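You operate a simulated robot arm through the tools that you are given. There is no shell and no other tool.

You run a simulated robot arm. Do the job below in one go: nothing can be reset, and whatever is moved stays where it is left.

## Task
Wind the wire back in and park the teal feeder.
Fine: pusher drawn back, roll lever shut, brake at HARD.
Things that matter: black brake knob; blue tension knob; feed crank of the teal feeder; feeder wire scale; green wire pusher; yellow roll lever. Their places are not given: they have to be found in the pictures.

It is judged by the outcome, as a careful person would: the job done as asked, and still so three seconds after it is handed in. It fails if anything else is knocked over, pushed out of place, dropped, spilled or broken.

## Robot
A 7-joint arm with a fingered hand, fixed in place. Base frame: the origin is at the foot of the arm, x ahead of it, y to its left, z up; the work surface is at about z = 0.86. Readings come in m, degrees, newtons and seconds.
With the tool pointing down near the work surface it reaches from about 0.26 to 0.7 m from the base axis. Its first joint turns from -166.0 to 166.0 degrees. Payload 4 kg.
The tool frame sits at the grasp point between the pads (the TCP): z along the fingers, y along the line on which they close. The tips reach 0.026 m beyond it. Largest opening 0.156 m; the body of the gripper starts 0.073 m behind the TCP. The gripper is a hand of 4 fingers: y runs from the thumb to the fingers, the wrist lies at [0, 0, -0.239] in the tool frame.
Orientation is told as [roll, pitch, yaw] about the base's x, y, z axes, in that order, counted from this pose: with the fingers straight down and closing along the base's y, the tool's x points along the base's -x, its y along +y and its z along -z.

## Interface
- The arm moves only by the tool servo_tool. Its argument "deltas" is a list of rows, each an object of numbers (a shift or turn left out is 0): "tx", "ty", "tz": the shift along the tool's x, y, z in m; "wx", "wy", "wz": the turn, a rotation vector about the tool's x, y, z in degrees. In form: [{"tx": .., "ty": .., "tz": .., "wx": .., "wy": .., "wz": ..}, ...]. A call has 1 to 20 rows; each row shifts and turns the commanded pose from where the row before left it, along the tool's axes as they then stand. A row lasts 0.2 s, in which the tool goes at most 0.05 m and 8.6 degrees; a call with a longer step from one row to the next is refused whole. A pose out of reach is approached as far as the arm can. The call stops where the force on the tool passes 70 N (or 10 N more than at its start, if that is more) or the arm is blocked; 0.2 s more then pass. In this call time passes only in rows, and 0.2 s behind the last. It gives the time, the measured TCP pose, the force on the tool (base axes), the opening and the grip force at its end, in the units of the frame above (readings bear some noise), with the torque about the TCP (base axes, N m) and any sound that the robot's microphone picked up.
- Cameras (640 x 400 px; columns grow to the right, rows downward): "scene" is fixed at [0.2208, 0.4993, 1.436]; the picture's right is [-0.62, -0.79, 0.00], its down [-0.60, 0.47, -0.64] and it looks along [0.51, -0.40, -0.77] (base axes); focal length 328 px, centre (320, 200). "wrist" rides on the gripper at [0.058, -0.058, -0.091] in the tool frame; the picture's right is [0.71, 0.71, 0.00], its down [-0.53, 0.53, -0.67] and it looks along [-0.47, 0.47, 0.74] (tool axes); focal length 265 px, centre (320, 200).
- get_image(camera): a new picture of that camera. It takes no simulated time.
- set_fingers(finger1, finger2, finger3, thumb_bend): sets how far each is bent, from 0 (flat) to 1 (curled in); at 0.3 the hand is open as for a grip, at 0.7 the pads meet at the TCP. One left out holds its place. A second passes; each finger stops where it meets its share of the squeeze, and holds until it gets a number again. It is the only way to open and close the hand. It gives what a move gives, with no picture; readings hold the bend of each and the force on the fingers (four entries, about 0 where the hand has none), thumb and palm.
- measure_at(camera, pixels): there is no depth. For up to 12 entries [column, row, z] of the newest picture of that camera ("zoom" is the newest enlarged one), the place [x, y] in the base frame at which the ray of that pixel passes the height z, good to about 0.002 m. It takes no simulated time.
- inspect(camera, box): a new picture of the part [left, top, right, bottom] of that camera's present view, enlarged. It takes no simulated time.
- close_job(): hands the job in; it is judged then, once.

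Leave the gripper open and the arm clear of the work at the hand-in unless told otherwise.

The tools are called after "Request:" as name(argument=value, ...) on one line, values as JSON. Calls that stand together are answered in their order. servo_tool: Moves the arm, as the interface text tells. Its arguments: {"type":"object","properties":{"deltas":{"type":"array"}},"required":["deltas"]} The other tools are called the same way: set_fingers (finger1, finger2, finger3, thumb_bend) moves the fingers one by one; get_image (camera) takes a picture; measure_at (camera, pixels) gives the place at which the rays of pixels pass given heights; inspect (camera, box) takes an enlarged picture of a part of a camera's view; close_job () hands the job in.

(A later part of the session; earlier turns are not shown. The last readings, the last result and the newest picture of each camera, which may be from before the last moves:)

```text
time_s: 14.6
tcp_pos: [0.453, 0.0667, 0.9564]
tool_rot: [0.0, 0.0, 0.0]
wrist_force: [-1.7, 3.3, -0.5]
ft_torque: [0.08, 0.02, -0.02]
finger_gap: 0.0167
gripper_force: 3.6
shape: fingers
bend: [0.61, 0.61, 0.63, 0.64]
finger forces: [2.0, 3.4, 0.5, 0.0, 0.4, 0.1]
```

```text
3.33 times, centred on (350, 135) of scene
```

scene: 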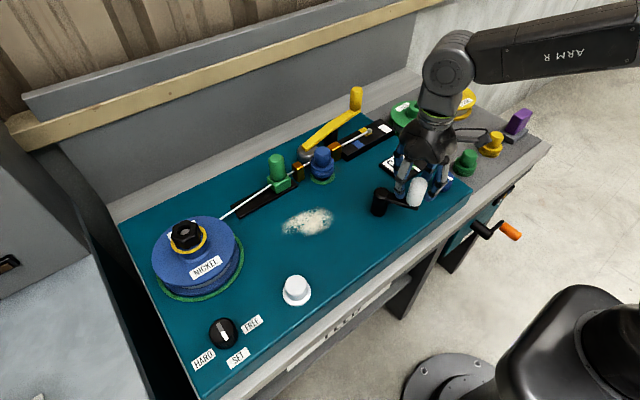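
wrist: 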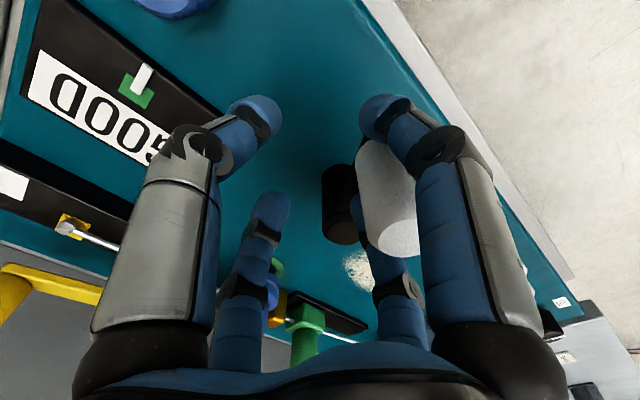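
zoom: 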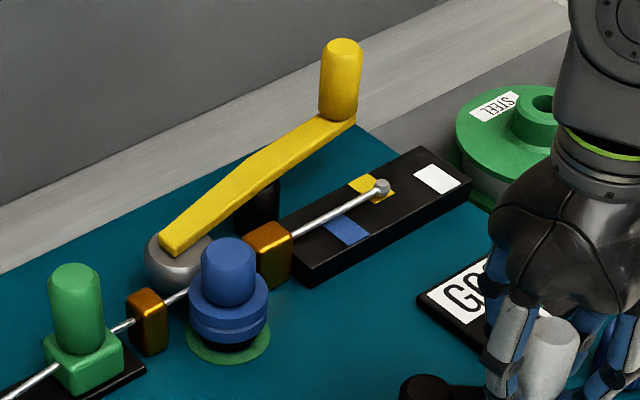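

It works: the crank turned and the ball moved slightly back (zoom 386→381), so the lever is shut and counter-clockwise winds in. I go on turning along the circle from 228° to 288°.

Request:
servo_tool(deltas=[{"tx": -0.009, "ty": -0.0068}, {"tx": -0.01, "ty": -0.0051}, {"tx": -0.0108, "ty": -0.0033}, {"tx": -0.0111, "ty": -0.0014}, {"tx": -0.0113, "ty": 0.0006}, {"tx": -0.0109, "ty": 0.0026}])

Request:
get_image(camera="scene")

Request:
inspect(camera="scene", box=[280, 75, 420, 195])

Request:
get_image(camera="wrist")

```text
time_s: 16.0
tcp_pos: [0.5161, 0.0512, 0.9559]
tool_rot: [0.0, -0.1, -0.1]
wrist_force: [-5.2, 4.3, 0.9]
ft_torque: [0.1, 0.13, -0.02]
finger_gap: 0.0186
gripper_force: 3.3
shape: fingers
bend: [0.6, 0.61, 0.64, 0.64]
finger forces: [4.1, 2.5, 0.1, 0.0, 0.0, 0.0]
```

```text
taken
```

scene: 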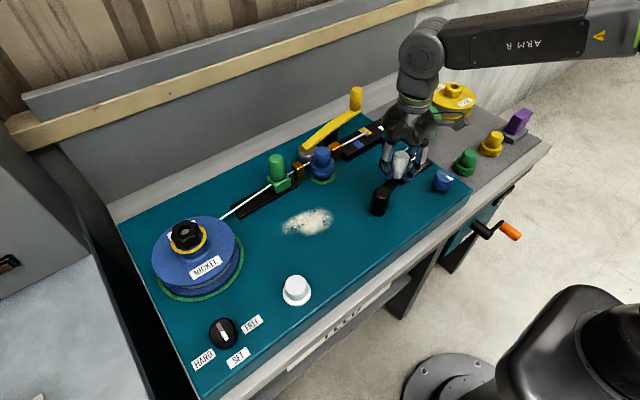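

```text
3.33 times, centred on (350, 135) of scene
```

zoom: 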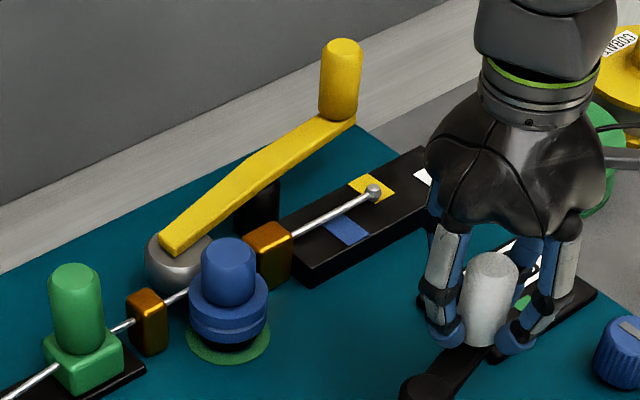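

```text
taken
```

wrist: 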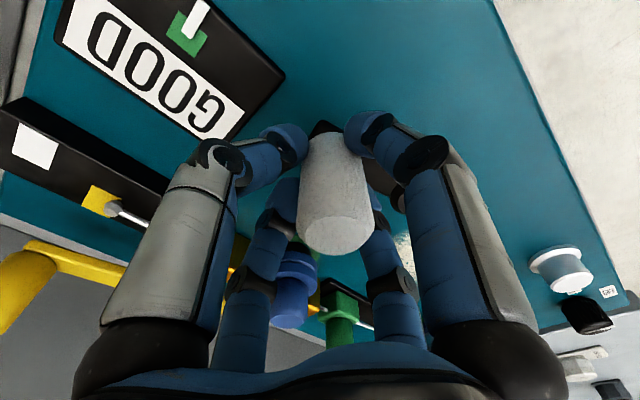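

The ball moved further back (zoom 373), forces stay about 5 N. I continue from 288° to 18°.

Request:
servo_tool(deltas=[{"tx": -0.0104, "ty": 0.0044}, {"tx": -0.0094, "ty": 0.0061}, {"tx": -0.0082, "ty": 0.0076}, {"tx": -0.0068, "ty": 0.009}, {"tx": -0.0051, "ty": 0.01}, {"tx": -0.0033, "ty": 0.0108}, {"tx": -0.0014, "ty": 0.0111}, {"tx": 0.0006, "ty": 0.0113}, {"tx": 0.0026, "ty": 0.0109}])

Request:
get_image(camera="scene")

Request:
inspect(camera="scene", box=[280, 75, 420, 195])

Request:
get_image(camera="wrist")

```text
time_s: 18.0
tcp_pos: [0.5578, 0.1352, 0.9567]
tool_rot: [0.1, 0.0, -0.1]
wrist_force: [3.5, -3.0, 2.0]
ft_torque: [-0.09, -0.12, 0.0]
finger_gap: 0.0179
gripper_force: 3.4
shape: fingers
bend: [0.62, 0.63, 0.63, 0.62]
finger forces: [1.1, 0.8, 2.2, 0.1, 3.5, 0.1]
```

```text
taken
```

scene: 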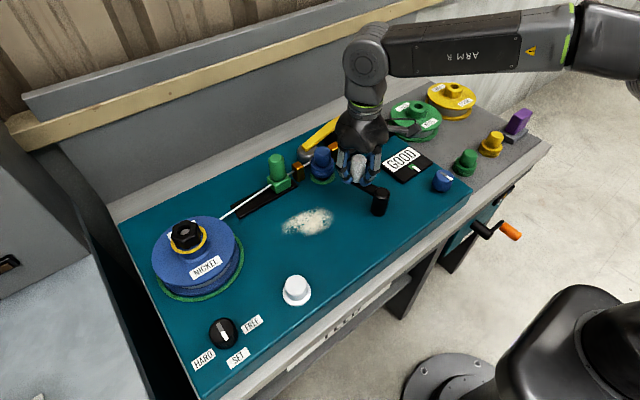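

```text
3.33 times, centred on (350, 135) of scene
```

zoom: 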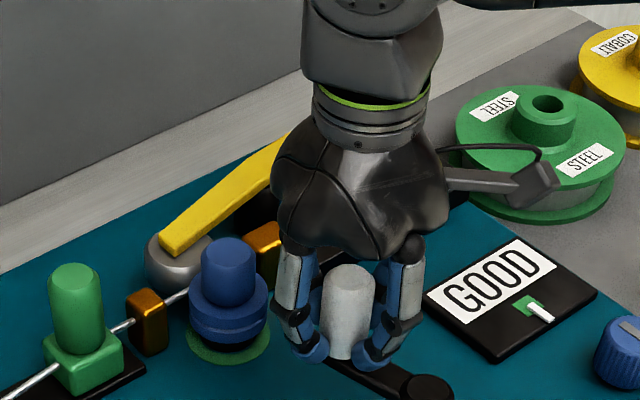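

```text
taken
```

wrist: 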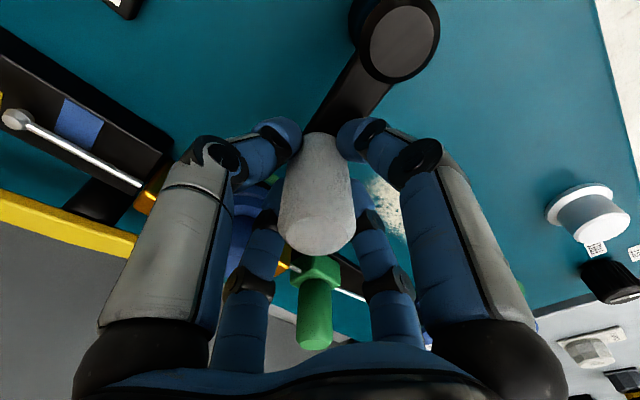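

All well: in the wrist view the ball is at (15,118), now off the yellow mark toward the blue one (78,122). I continue from 18° to 118°.

Request:
servo_tool(deltas=[{"tx": 0.0044, "ty": 0.0104}, {"tx": 0.0061, "ty": 0.0094}, {"tx": 0.0076, "ty": 0.0082}, {"tx": 0.009, "ty": 0.0068}, {"tx": 0.01, "ty": 0.0051}, {"tx": 0.0108, "ty": 0.0033}, {"tx": 0.0111, "ty": 0.0014}, {"tx": 0.0113, "ty": -0.0006}, {"tx": 0.0109, "ty": -0.0026}, {"tx": 0.0104, "ty": -0.0044}])

Request:
get_image(camera="scene")

Request:
inspect(camera="scene", box=[280, 75, 420, 195])

Request:
get_image(camera="wrist")

```text
time_s: 20.2
tcp_pos: [0.4659, 0.171, 0.9557]
tool_rot: [0.1, 0.1, 0.0]
wrist_force: [1.6, 6.8, 4.2]
ft_torque: [0.27, -0.05, -0.01]
finger_gap: 0.013
gripper_force: 4.1
shape: fingers
bend: [0.64, 0.59, 0.62, 0.64]
finger forces: [0.7, 5.9, 1.8, 0.0, 0.0, 0.0]
```

```text
taken
```

scene: 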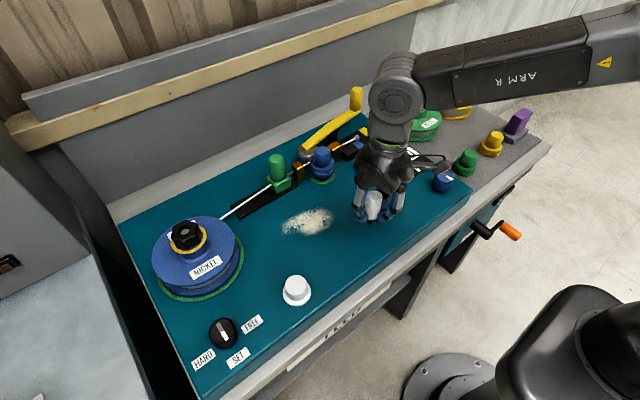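

```text
3.33 times, centred on (350, 135) of scene
```

zoom: 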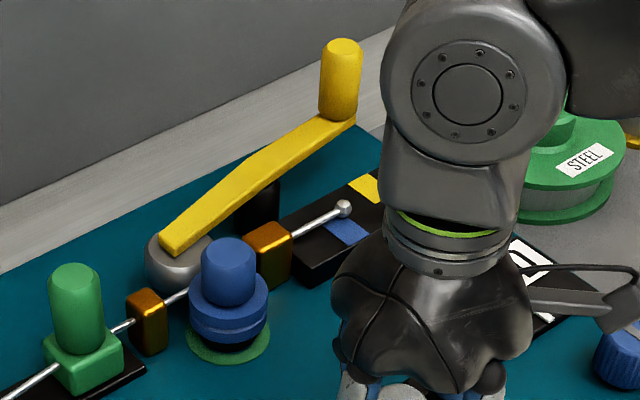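

```text
taken
```

wrist: 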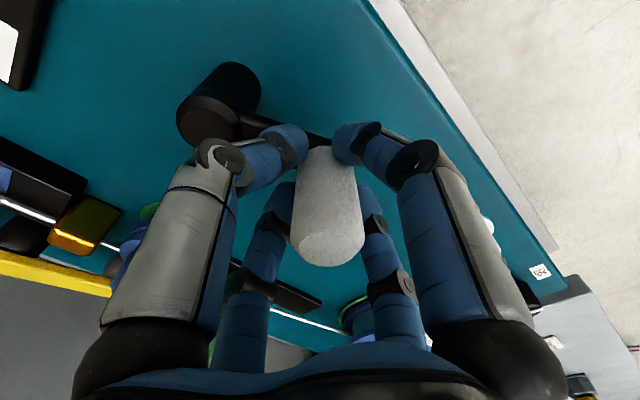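

The ball is now at zoom (343,209), by the blue mark; about 50 px remain to the brass guide. I continue from 118° to 208°.

Request:
servo_tool(deltas=[{"tx": 0.0094, "ty": -0.0061}, {"tx": 0.0082, "ty": -0.0076}, {"tx": 0.0068, "ty": -0.009}, {"tx": 0.0051, "ty": -0.01}, {"tx": 0.0033, "ty": -0.0108}, {"tx": 0.0014, "ty": -0.0111}, {"tx": -0.0006, "ty": -0.0113}, {"tx": -0.0026, "ty": -0.0109}, {"tx": -0.0044, "ty": -0.0104}])

Request:
get_image(camera="scene")

Request:
inspect(camera="scene", box=[280, 75, 420, 195])

Request:
get_image(camera="wrist")

```text
time_s: 22.2
tcp_pos: [0.4398, 0.0837, 0.9568]
tool_rot: [-0.1, 0.0, 0.0]
wrist_force: [-3.6, 2.3, 1.5]
ft_torque: [0.12, 0.1, -0.01]
finger_gap: 0.0155
gripper_force: 2.6
shape: fingers
bend: [0.62, 0.6, 0.64, 0.64]
finger forces: [2.7, 3.3, 0.2, 0.0, 0.1, 0.0]
```

```text
taken
```

scene: 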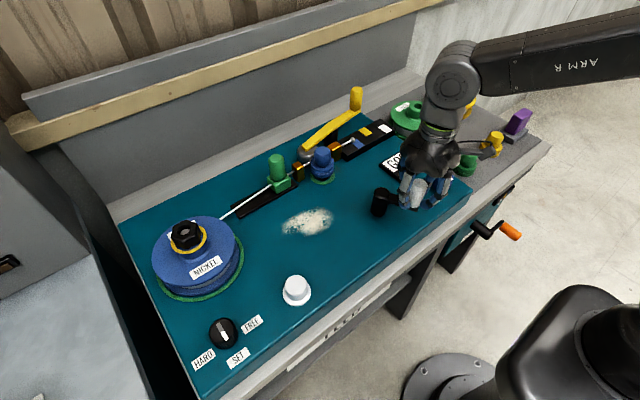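

```text
3.33 times, centred on (350, 135) of scene
```

zoom: 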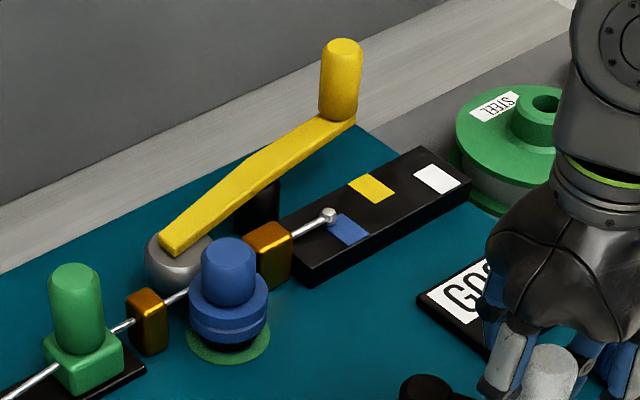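

```text
taken
```

wrist: 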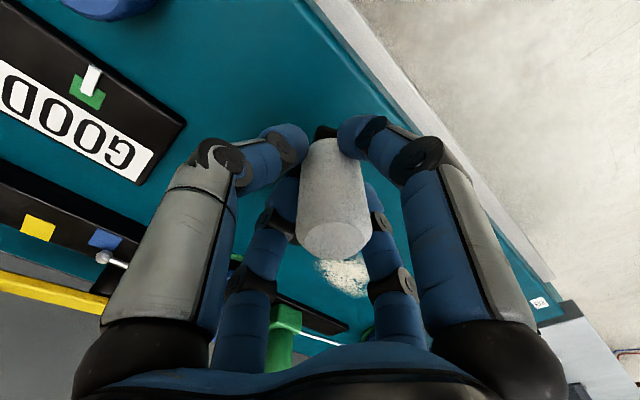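

After one full turn the ball is at zoom (328,215). I continue from 208° to 298°, watching the force for the end stop.

Request:
servo_tool(deltas=[{"tx": -0.0062, "ty": -0.0094}, {"tx": -0.0076, "ty": -0.0082}, {"tx": -0.009, "ty": -0.0068}, {"tx": -0.01, "ty": -0.0051}, {"tx": -0.0108, "ty": -0.0033}, {"tx": -0.0111, "ty": -0.0014}, {"tx": -0.0113, "ty": 0.0006}, {"tx": -0.0109, "ty": 0.0026}, {"tx": -0.0104, "ty": 0.0044}])

Request:
inspect(camera="scene", box=[280, 75, 420, 195])

Request:
get_image(camera="wrist")

```text
time_s: 24.2
tcp_pos: [0.5271, 0.0554, 0.9564]
tool_rot: [0.0, -0.1, -0.1]
wrist_force: [-4.4, 1.0, 1.5]
ft_torque: [0.03, 0.16, 0.04]
finger_gap: 0.0175
gripper_force: 3.7
shape: fingers
bend: [0.6, 0.62, 0.64, 0.64]
finger forces: [4.4, 1.7, 0.1, 0.1, 0.6, 0.1]
```

```text
3.33 times, centred on (350, 135) of scene
```

zoom: 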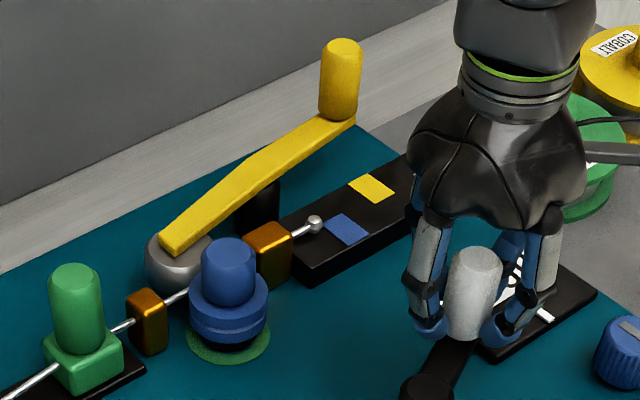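

```text
taken
```

wrist: 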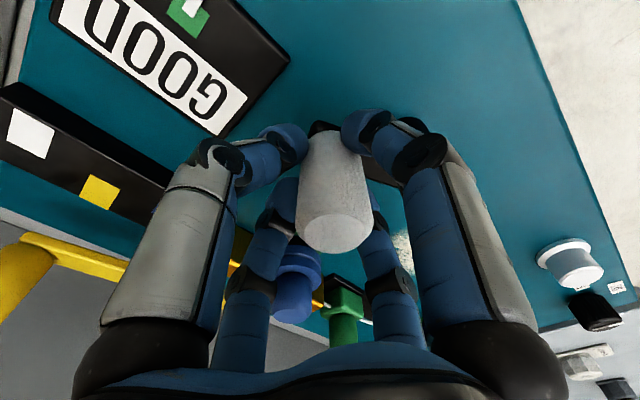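

Ball at zoom (314,223); roughly 15 px to go to the guide. I turn on from 298° to 358°, slower near the end.

Request:
servo_tool(deltas=[{"tx": -0.0094, "ty": 0.0061}, {"tx": -0.0082, "ty": 0.0076}, {"tx": -0.0068, "ty": 0.009}, {"tx": -0.0051, "ty": 0.01}, {"tx": -0.0033, "ty": 0.0108}])

Request:
inspect(camera="scene", box=[280, 75, 420, 195])

Request:
get_image(camera="wrist")

```text
time_s: 25.4
tcp_pos: [0.5607, 0.1001, 0.9562]
tool_rot: [-0.1, -0.1, -0.1]
wrist_force: [-0.9, -3.9, 2.7]
ft_torque: [-0.13, 0.01, 0.02]
finger_gap: 0.0177
gripper_force: 3.1
shape: fingers
bend: [0.61, 0.63, 0.64, 0.62]
finger forces: [2.5, 1.1, 0.5, 0.1, 3.4, 0.0]
```

```text
3.33 times, centred on (350, 135) of scene
```

zoom: 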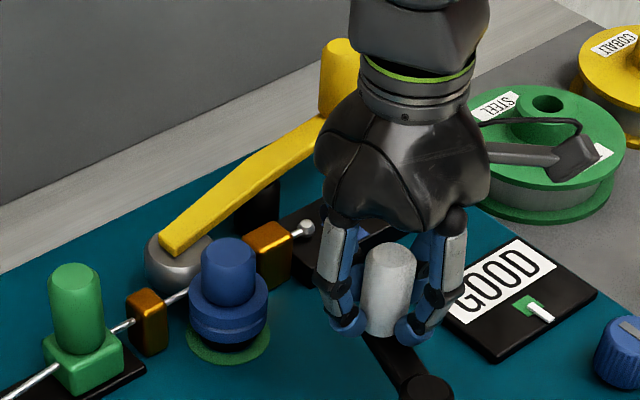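

```text
taken
```

wrist: 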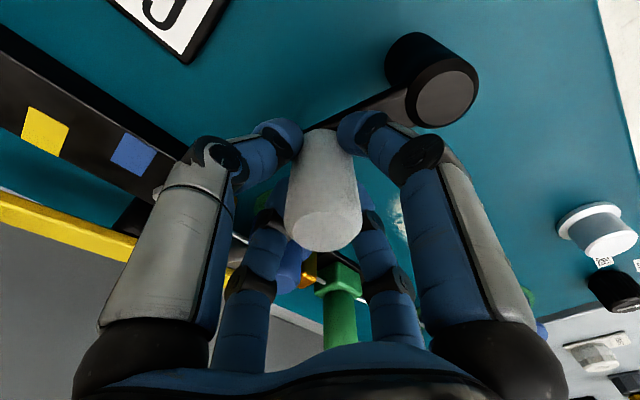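

Ball at zoom (306,228), only a few mm of wire left out of the guide. I turn on in small steps.

Request:
servo_tool(deltas=[{"tx": -0.0014, "ty": 0.0111}, {"tx": 0.0006, "ty": 0.0113}])

Request:
inspect(camera="scene", box=[310, 110, 390, 170])

```text
time_s: 26.0
tcp_pos: [0.5623, 0.1216, 0.9579]
tool_rot: [-0.1, -0.1, -0.1]
wrist_force: [1.9, -4.2, 0.9]
ft_torque: [-0.13, -0.05, 0.01]
finger_gap: 0.0175
gripper_force: 3.7
shape: fingers
bend: [0.62, 0.63, 0.63, 0.62]
finger forces: [1.5, 1.0, 1.4, 0.0, 3.3, 0.0]
```

```text
6.67 times, centred on (350, 140) of scene
```

zoom: 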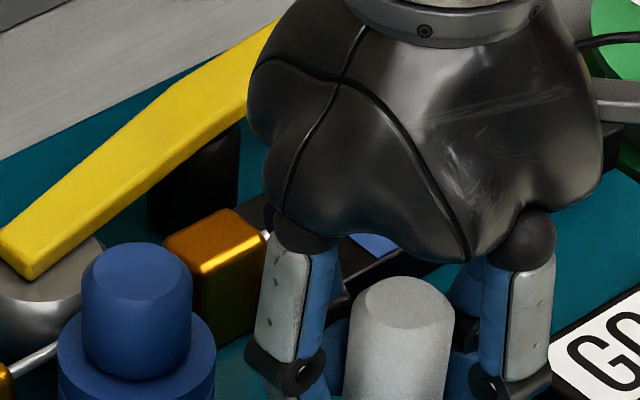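

The hand hides the ball now; force is still about 4.5 N. I go on 20° and check force and position.

Request:
servo_tool(deltas=[{"tx": 0.0026, "ty": 0.0109}, {"tx": 0.0044, "ty": 0.0104}])

Request:
get_image(camera="wrist")

Request:
inspect(camera="scene", box=[310, 110, 390, 170])

```text
time_s: 26.6
tcp_pos: [0.5555, 0.1436, 0.9559]
tool_rot: [0.0, 0.0, 0.1]
wrist_force: [4.2, -2.9, 3.3]
ft_torque: [-0.07, -0.14, 0.0]
finger_gap: 0.0163
gripper_force: 3.4
shape: fingers
bend: [0.63, 0.63, 0.62, 0.62]
finger forces: [0.8, 1.3, 3.2, 0.0, 2.8, 0.0]
```

```text
taken
```

wrist: 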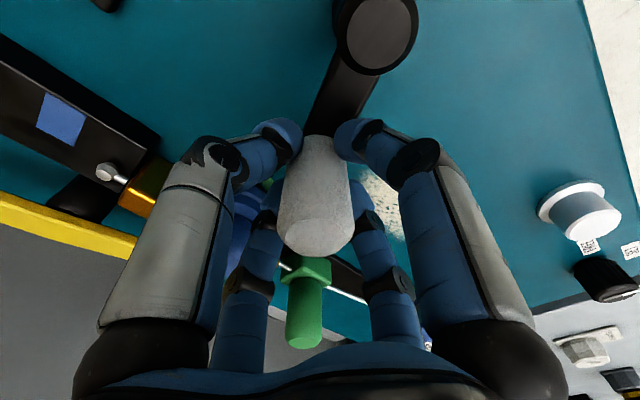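

```text
6.67 times, centred on (350, 140) of scene
```

zoom: 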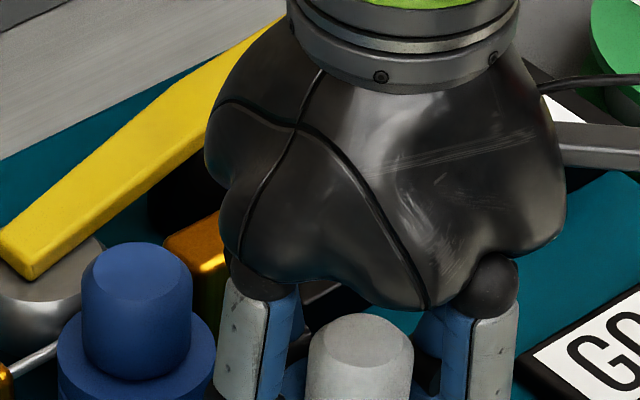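

In the wrist picture the ball is visible at (106,171) with a short bit of wire before the brass guide. I enlarge it.

Request:
inspect(camera="wrist", box=[60, 130, 220, 230])

```text
4.00 times, centred on (140, 180) of wrist
```

zoom: 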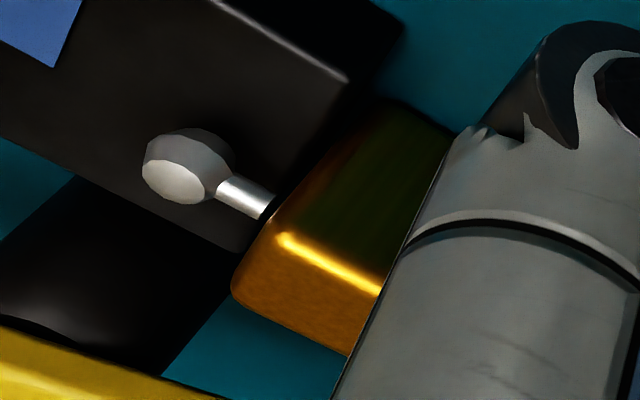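

About 8 mm of wire is left, i.e. some 50° of crank. I turn on 20° at a time.

Request:
servo_tool(deltas=[{"tx": 0.0061, "ty": 0.0094}, {"tx": 0.0076, "ty": 0.0082}])

Request:
get_image(camera="wrist")

Request:
inspect(camera="wrist", box=[60, 130, 220, 230])

```text
time_s: 27.2
tcp_pos: [0.5408, 0.1616, 0.9561]
tool_rot: [0.1, -0.2, 0.1]
wrist_force: [5.1, -0.1, 2.7]
ft_torque: [0.0, -0.17, 0.0]
finger_gap: 0.0152
gripper_force: 4.0
shape: fingers
bend: [0.63, 0.63, 0.61, 0.63]
finger forces: [0.2, 1.8, 3.9, 0.1, 1.9, 0.0]
```

```text
taken
```

wrist: 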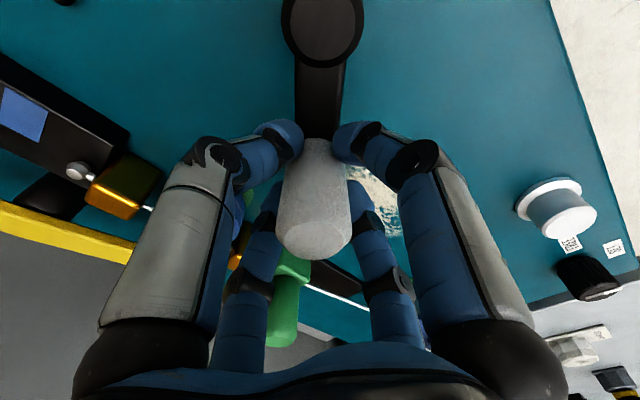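

```text
4.00 times, centred on (140, 180) of wrist
```

zoom: 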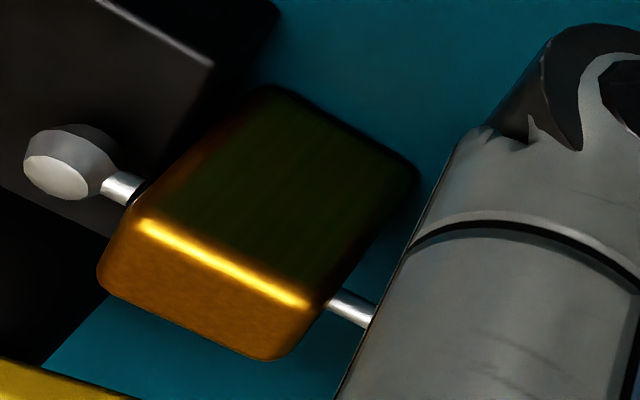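

A few mm remain. I turn on another 20°.

Request:
servo_tool(deltas=[{"tx": 0.009, "ty": 0.0068}, {"tx": 0.01, "ty": 0.0051}])

Request:
get_image(camera="wrist")

Request:
inspect(camera="wrist", box=[20, 130, 180, 230])

```text
time_s: 27.8
tcp_pos: [0.5206, 0.1746, 0.9561]
tool_rot: [0.1, -0.1, -0.1]
wrist_force: [6.8, 3.6, 2.7]
ft_torque: [0.08, -0.19, -0.02]
finger_gap: 0.0138
gripper_force: 3.7
shape: fingers
bend: [0.64, 0.62, 0.6, 0.63]
finger forces: [0.0, 2.5, 4.1, 0.0, 1.1, 0.0]
```

```text
taken
```

wrist: 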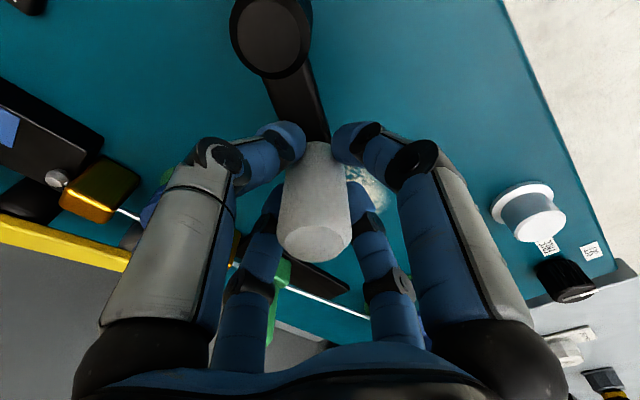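

```text
4.00 times, centred on (100, 180) of wrist
```

zoom: 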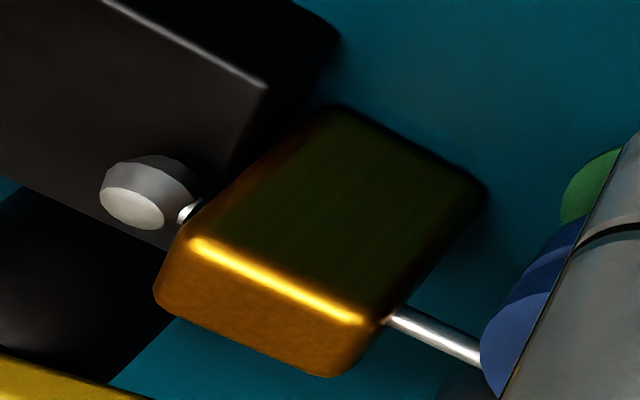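

Only 1–2 mm remain between ball and guide. Another 10°, watching the force.

Request:
servo_tool(deltas=[{"tx": 0.0108, "ty": 0.0033}])

Request:
get_image(camera="wrist")

Request:
inspect(camera="wrist", box=[20, 130, 180, 230])

```text
time_s: 28.2
tcp_pos: [0.512, 0.1767, 0.9575]
tool_rot: [0.1, 0.0, -0.1]
wrist_force: [6.0, 4.0, 3.2]
ft_torque: [0.17, -0.14, 0.01]
finger_gap: 0.0133
gripper_force: 4.4
shape: fingers
bend: [0.64, 0.62, 0.6, 0.64]
finger forces: [0.0, 3.2, 4.0, 0.1, 0.6, 0.0]
```

```text
taken
```

wrist: 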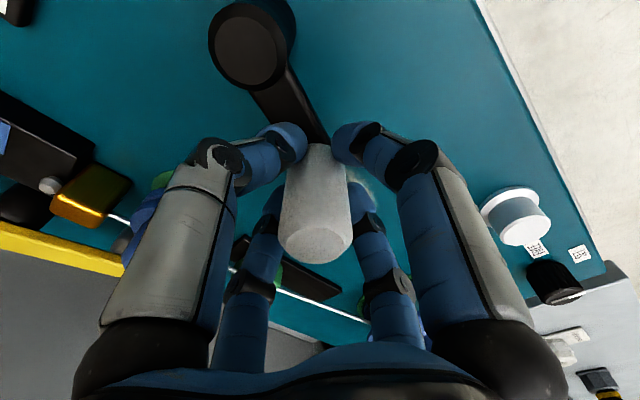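

```text
4.00 times, centred on (100, 180) of wrist
```

zoom: 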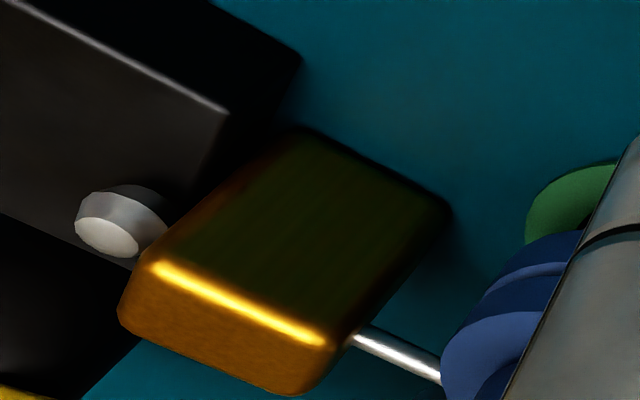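

The ball now sits right against the guide. I try a last small 8° to feel whether it is the stop.

Request:
servo_tool(deltas=[{"tx": 0.0055, "ty": 0.001}, {"tx": 0.0045, "ty": 0.0005}])

Request:
get_image(camera="wrist")

Request:
inspect(camera="wrist", box=[0, 130, 160, 230])

```text
time_s: 28.8
tcp_pos: [0.5, 0.1785, 0.9556]
tool_rot: [0.0, -0.1, 0.0]
wrist_force: [4.3, 6.1, 3.9]
ft_torque: [0.22, -0.15, 0.0]
finger_gap: 0.0123
gripper_force: 4.2
shape: fingers
bend: [0.64, 0.61, 0.6, 0.64]
finger forces: [0.1, 4.2, 3.6, 0.0, 0.2, 0.0]
```

```text
taken
```

wrist: 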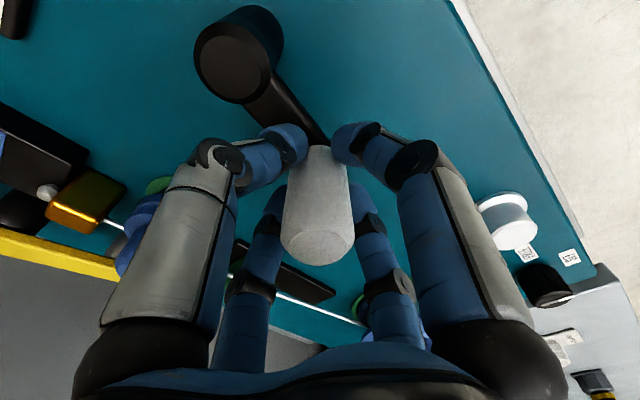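

```text
4.00 times, centred on (80, 180) of wrist
```

zoom: 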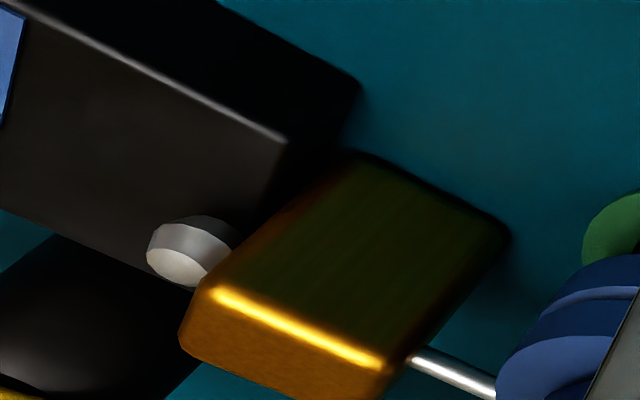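

No stop yet (tangential force still ~4.5 N). A further 10° moves the wire only ~1.5 mm, so I probe on gently to see if the stop comes.

Request:
servo_tool(deltas=[{"tx": 0.0058, "ty": -0.001}, {"tx": 0.0055, "ty": -0.0015}])

Request:
get_image(camera="wrist")

Request:
inspect(camera="wrist", box=[0, 130, 160, 230])

Request:
inspect(camera="scene", box=[310, 110, 390, 170])

```text
time_s: 29.4
tcp_pos: [0.489, 0.1761, 0.9569]
tool_rot: [-0.1, 0.0, 0.0]
wrist_force: [4.7, 9.2, 3.9]
ft_torque: [0.28, -0.11, 0.07]
finger_gap: 0.0127
gripper_force: 4.2
shape: fingers
bend: [0.64, 0.59, 0.61, 0.64]
finger forces: [0.0, 6.1, 2.9, 0.0, 0.0, 0.0]
```

```text
taken
```

wrist: 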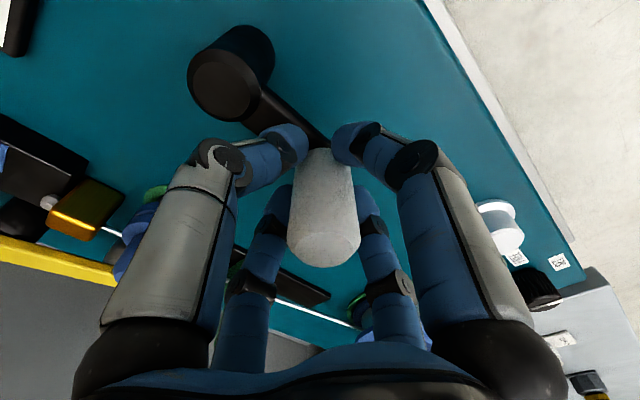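

```text
4.00 times, centred on (80, 180) of wrist
```

zoom: 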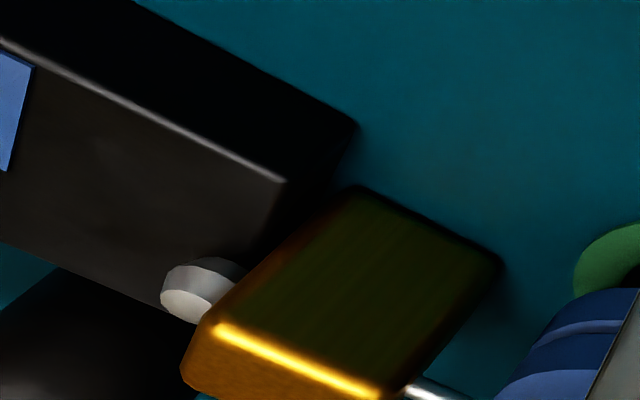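

```text
6.67 times, centred on (350, 140) of scene
```

zoom: 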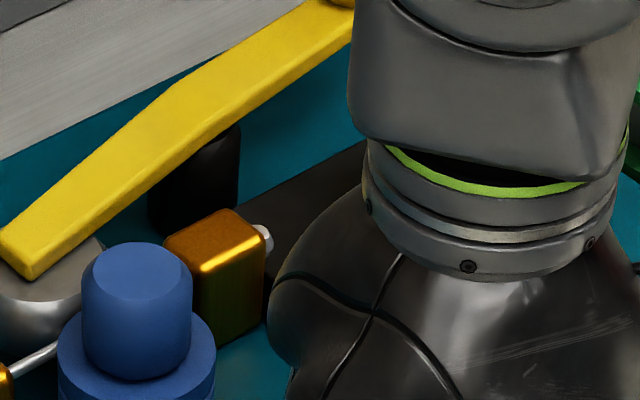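

The ball is half swallowed by the guide; tangential resistance unchanged. I probe another 12° for a stop.

Request:
servo_tool(deltas=[{"tx": 0.0055, "ty": -0.0005}, {"tx": 0.0055, "ty": -0.0015}])

Request:
get_image(camera="wrist")

Request:
inspect(camera="scene", box=[310, 110, 390, 170])

```text
time_s: 30.0
tcp_pos: [0.478, 0.1739, 0.9567]
tool_rot: [0.1, 0.0, -0.2]
wrist_force: [2.6, 8.2, 4.8]
ft_torque: [0.29, -0.05, 0.0]
finger_gap: 0.0125
gripper_force: 4.2
shape: fingers
bend: [0.64, 0.59, 0.61, 0.64]
finger forces: [0.1, 6.5, 2.1, 0.0, 0.0, 0.0]
```

```text
taken
```

wrist: 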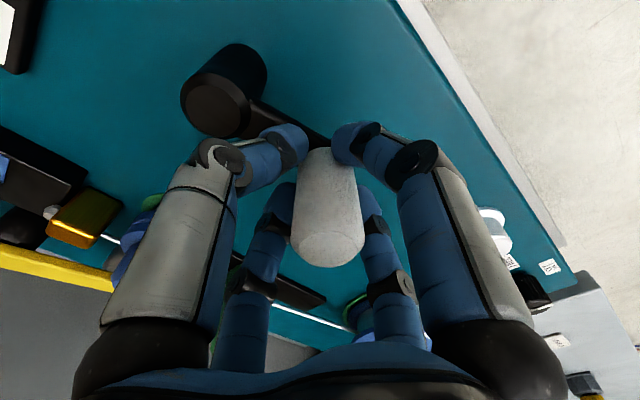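

```text
6.67 times, centred on (350, 140) of scene
```

zoom: 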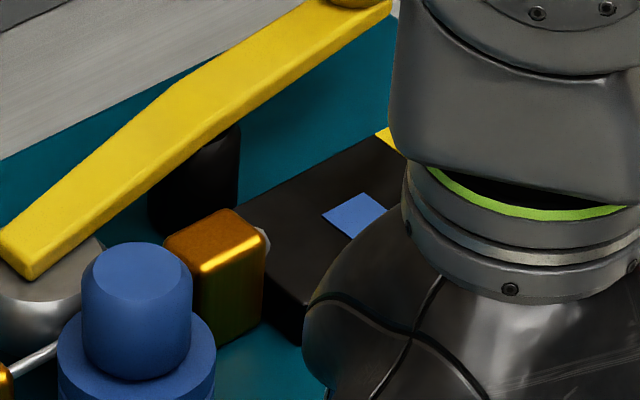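

The ball is almost wholly in the guide, still no stop. Going a few mm deeper is harmless (the roll nip is several cm further), so I turn about 30° more to leave a margin and look for a stop.

Request:
servo_tool(deltas=[{"tx": 0.0104, "ty": -0.0025}, {"tx": 0.0094, "ty": -0.0061}, {"tx": 0.0082, "ty": -0.0076}])

Request:
get_image(camera="wrist")

Request:
inspect(camera="scene", box=[310, 110, 390, 170])

Request:
inspect(camera="scene", box=[360, 130, 480, 230])

```text
time_s: 30.8
tcp_pos: [0.4493, 0.1563, 0.9554]
tool_rot: [0.1, 0.0, -0.1]
wrist_force: [-0.3, 6.4, 4.2]
ft_torque: [0.2, 0.0, 0.0]
finger_gap: 0.0134
gripper_force: 3.8
shape: fingers
bend: [0.63, 0.59, 0.62, 0.64]
finger forces: [1.3, 5.7, 1.0, 0.0, 0.1, 0.0]
```

```text
taken
```

wrist: 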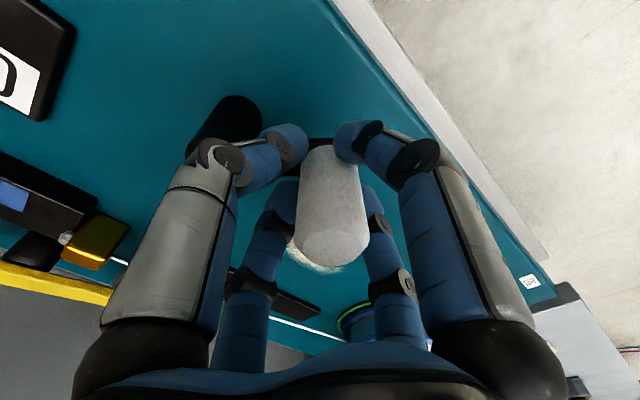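

```text
6.67 times, centred on (350, 140) of scene
```

zoom: 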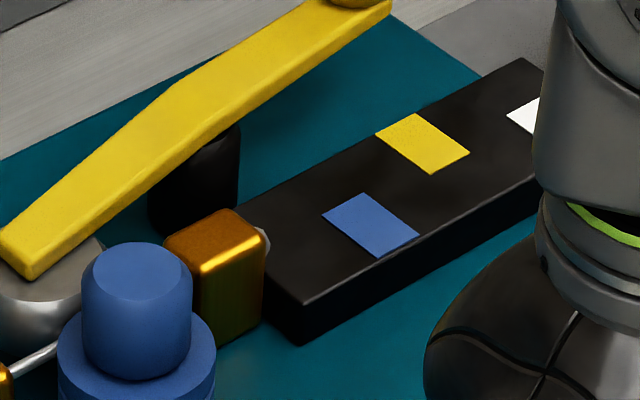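

```text
4.00 times, centred on (420, 180) of scene
```

zoom: 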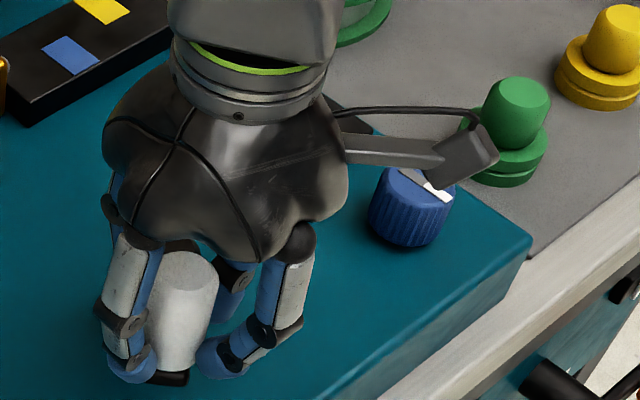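

The visible sliver of the ball looks the same as before although the crank turned 30° — the wire appears to be at its end. I zoom in to compare.

Request:
inspect(camera="scene", box=[330, 135, 360, 155])

Request:
inspect(camera="wrist", box=[40, 200, 140, 280])

```text
16.00 times, centred on (345, 145) of scene
```

zoom: 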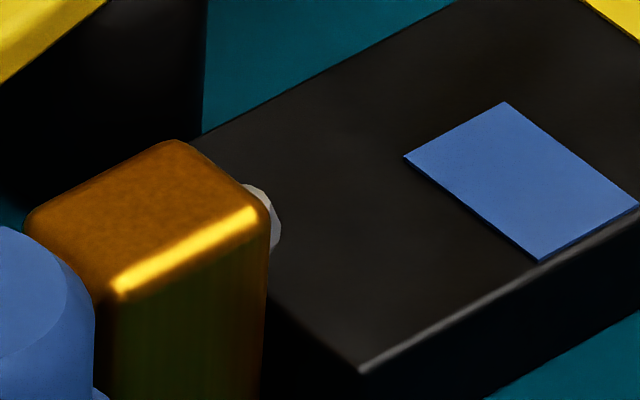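

```text
5.00 times, centred on (90, 240) of wrist
```

zoom: 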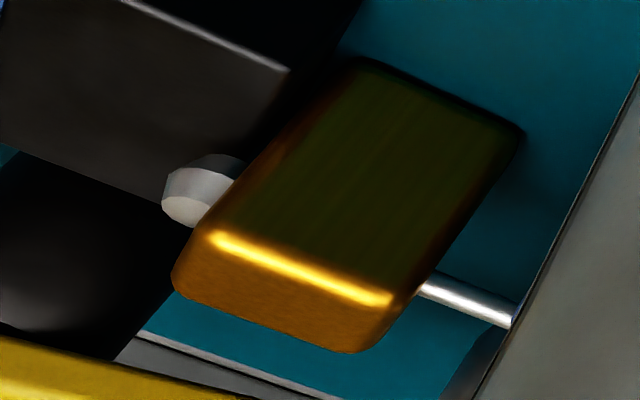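

I turn another 20° and compare the same zoom to confirm that the wire is at its end stop.

Request:
servo_tool(deltas=[{"tx": 0.0068, "ty": -0.009}, {"tx": 0.0051, "ty": -0.01}])

Request:
inspect(camera="scene", box=[330, 135, 360, 155])

Request:
get_image(camera="scene")

Request:
get_image(camera="wrist")

```text
time_s: 31.4
tcp_pos: [0.4376, 0.1378, 0.9552]
tool_rot: [0.1, 0.0, 0.0]
wrist_force: [-2.4, 5.6, 3.9]
ft_torque: [0.2, 0.1, -0.03]
finger_gap: 0.0143
gripper_force: 3.8
shape: fingers
bend: [0.63, 0.59, 0.63, 0.64]
finger forces: [1.8, 5.2, 0.5, 0.1, 0.0, 0.0]
```

```text
16.00 times, centred on (345, 145) of scene
```

zoom: 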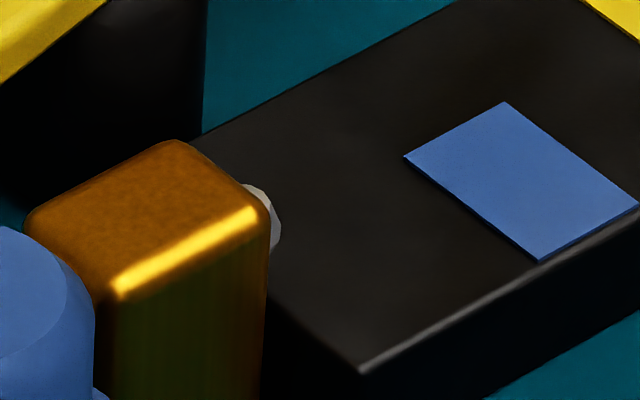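

```text
taken
```

scene: 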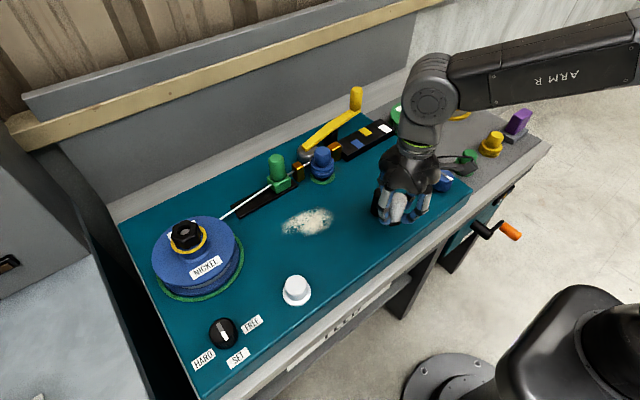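

```text
taken
```

wrist: 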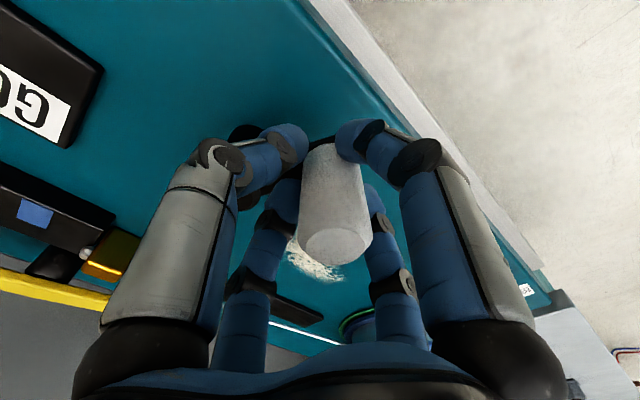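

The picture is identical, so the wire is fully wound in (end stop) and the crank only slips now. I open the hand slightly (0.55) and lift off the handle.

Request:
set_fingers(finger1=0.53, finger2=0.53, finger3=0.53, thumb_bend=0.53)

Request:
servo_tool(deltas=[{"tz": -0.04}, {"tz": -0.045}, {"tz": -0.045}])

Request:
get_image(camera="scene")

Request:
get_image(camera="wrist")

```text
time_s: 32.4
tcp_pos: [0.4366, 0.1391, 0.9564]
tool_rot: [0.0, 0.0, 0.0]
wrist_force: [-0.6, -0.5, 0.4]
ft_torque: [0.03, -0.03, 0.0]
finger_gap: 0.0425
gripper_force: 0.0
shape: fingers
bend: [0.53, 0.53, 0.53, 0.53]
finger forces: [0.0, 0.1, 0.0, 0.0, 0.1, 0.1]
```

```text
time_s: 33.2
tcp_pos: [0.4364, 0.1403, 1.0865]
tool_rot: [0.0, 0.0, -0.1]
wrist_force: [-0.3, 0.3, -0.1]
ft_torque: [0.02, 0.01, 0.04]
finger_gap: 0.0423
gripper_force: 0.0
shape: fingers
bend: [0.53, 0.53, 0.53, 0.53]
finger forces: [0.1, 0.0, 0.0, 0.0, 0.0, 0.0]
```

```text
taken
```

scene: 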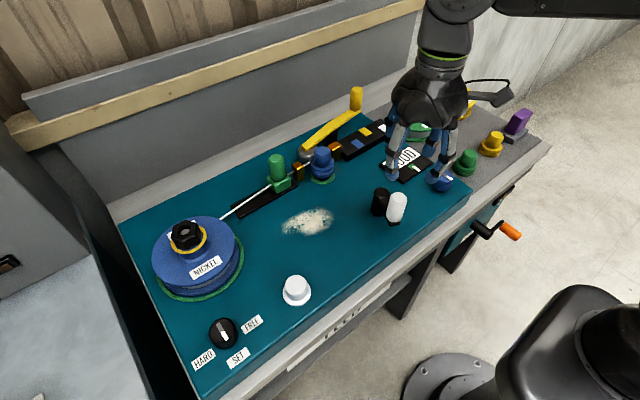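

```text
taken
```

wrist: 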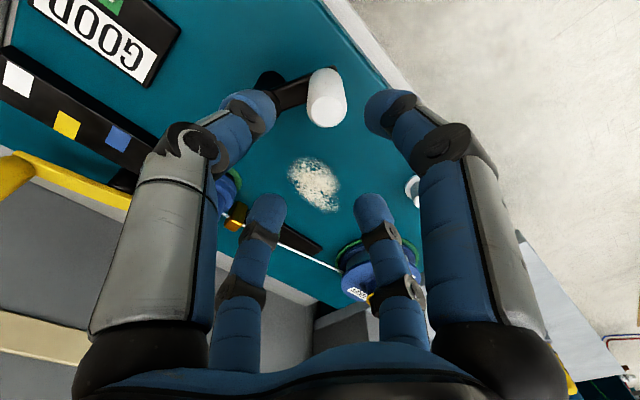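

Wire done; the crank handle rests at about scene (397,207). From the force readings, finger1 = −x, finger2 = +y, finger3 = +x, thumb = −y. Next is the green pusher: I move to about (0.56, 0.11, 1.08) to view it with the wrist camera.

Request:
servo_tool(deltas=[{"tx": -0.042, "ty": -0.01}, {"tx": -0.042, "ty": -0.01}, {"tx": -0.04, "ty": -0.01}])

Request:
get_image(camera="wrist")

Request:
get_image(camera="scene")

```text
time_s: 34.0
tcp_pos: [0.562, 0.1086, 1.086]
tool_rot: [0.0, -0.1, -0.2]
wrist_force: [0.4, 0.4, -0.1]
ft_torque: [0.0, 0.01, 0.0]
finger_gap: 0.0422
gripper_force: 0.1
shape: fingers
bend: [0.53, 0.53, 0.53, 0.53]
finger forces: [0.0, 0.1, 0.0, 0.0, 0.0, 0.1]
```

```text
taken
```

wrist: 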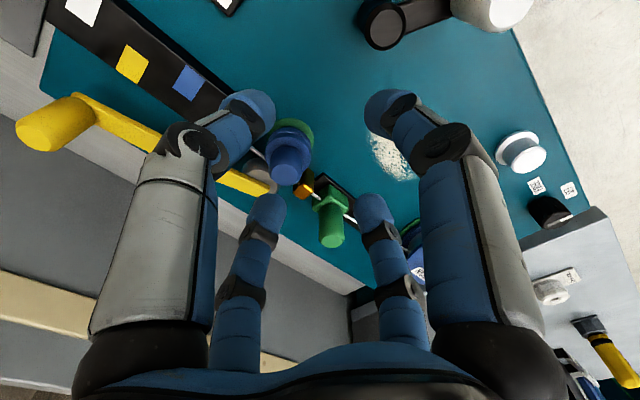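

```text
taken
```

scene: 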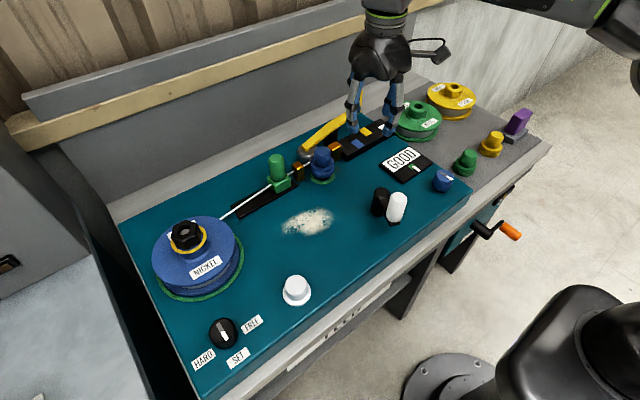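

I see the pusher in the wrist view at (330,215). I enlarge it in both views for exact positions.

Request:
inspect(camera="wrist", box=[260, 140, 380, 260])

Request:
inspect(camera="scene", box=[215, 140, 345, 230])

```text
3.33 times, centred on (320, 200) of wrist
```

zoom: 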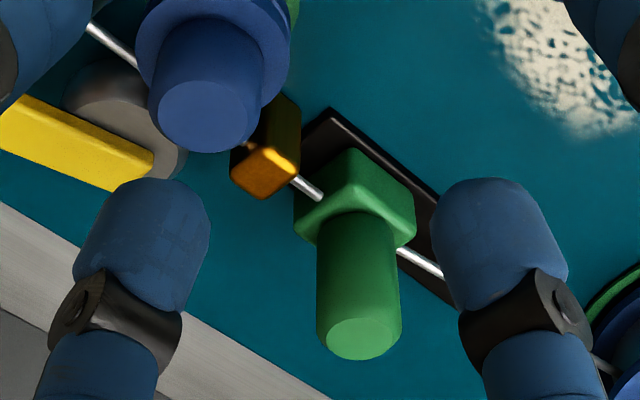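

```text
4.44 times, centred on (280, 185) of scene
```

zoom: 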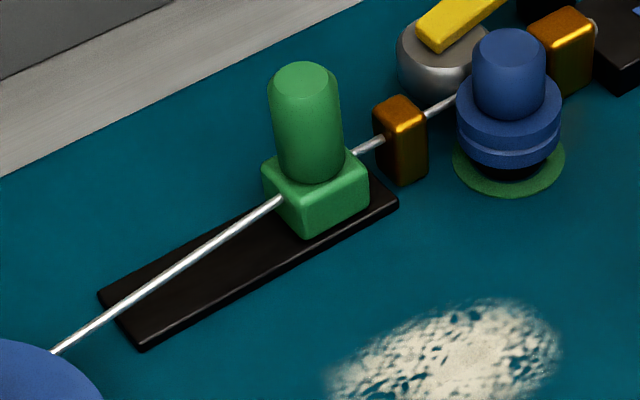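

Request:
measure_at(camera="scene", pixels=[[276.6, 158.4, 0.94], [276.6, 158.4, 0.955], [276.6, 158.4, 0.97], [278.2, 178.7, 0.9], [278.2, 178.7, 0.91], [298.7, 164.3, 0.9], [298.7, 164.3, 0.91], [235.2, 212.5, 0.868], [297, 179, 0.868], [302, 168, 0.9]])

Request:
measure_at(camera="wrist", pixels=[[332, 241.4, 0.94], [332, 241.4, 0.955], [332, 241.4, 0.97], [330.5, 210.5, 0.9], [330.5, 210.5, 0.91], [302.6, 191.6, 0.9], [302.6, 191.6, 0.91], [285, 175, 0.94], [285, 175, 0.95]])

```text
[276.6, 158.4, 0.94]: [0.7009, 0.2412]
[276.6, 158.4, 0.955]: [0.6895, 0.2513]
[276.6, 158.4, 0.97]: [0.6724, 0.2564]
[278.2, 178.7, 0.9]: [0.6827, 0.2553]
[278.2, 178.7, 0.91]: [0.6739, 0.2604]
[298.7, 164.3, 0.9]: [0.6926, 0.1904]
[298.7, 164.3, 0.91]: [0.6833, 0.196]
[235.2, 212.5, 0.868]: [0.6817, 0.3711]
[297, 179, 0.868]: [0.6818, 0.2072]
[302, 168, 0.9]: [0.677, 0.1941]
```

```text
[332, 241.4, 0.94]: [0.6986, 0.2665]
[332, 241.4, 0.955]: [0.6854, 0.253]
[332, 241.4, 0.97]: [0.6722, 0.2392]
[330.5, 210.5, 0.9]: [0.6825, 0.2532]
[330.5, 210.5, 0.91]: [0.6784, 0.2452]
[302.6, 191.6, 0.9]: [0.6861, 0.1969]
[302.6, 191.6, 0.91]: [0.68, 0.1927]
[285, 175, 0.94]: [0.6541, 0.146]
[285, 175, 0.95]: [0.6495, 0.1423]
```

Pusher handle ≈ (0.687, 0.252), top z≈0.955, block top ≈0.90; guide at (0.687, 0.194) top ≈0.905; rail runs to y≈0.37. It is out of straight-down grasp reach, so I'll push it back (+y) with the outstretched +x finger (finger3), the others curled. I set the fingers first.

Request:
set_fingers(finger1=0.7, finger2=0.7, finger3=0.3, thumb_bend=0.7)

Request:
get_image(camera="wrist")

Request:
inspect(camera="scene", box=[300, 20, 460, 150])

```text
time_s: 35.0
tcp_pos: [0.562, 0.1082, 1.0867]
tool_rot: [0.1, -0.1, -0.1]
wrist_force: [-0.1, 0.0, -0.4]
ft_torque: [0.02, 0.0, 0.01]
finger_gap: 0.0002
gripper_force: 0.0
shape: fingers
bend: [0.69, 0.69, 0.3, 0.7]
finger forces: [0.1, 0.0, 0.1, 0.0, 0.1, 0.1]
```

```text
taken
```

wrist: 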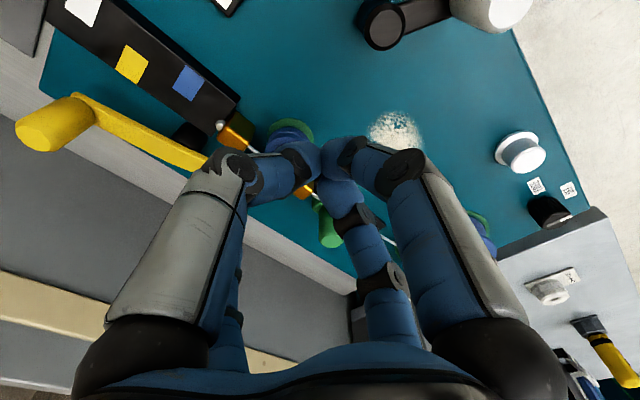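

```text
3.08 times, centred on (380, 85) of scene
```

zoom: 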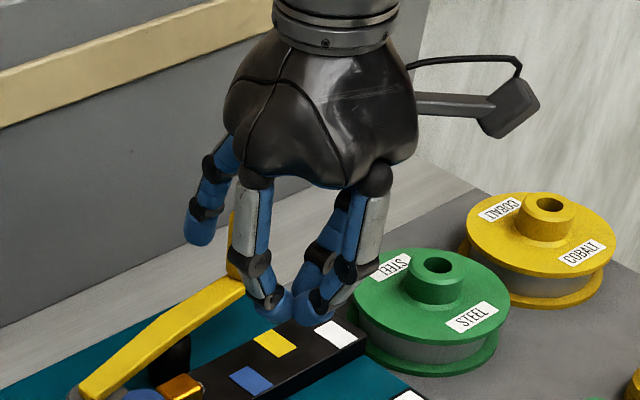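

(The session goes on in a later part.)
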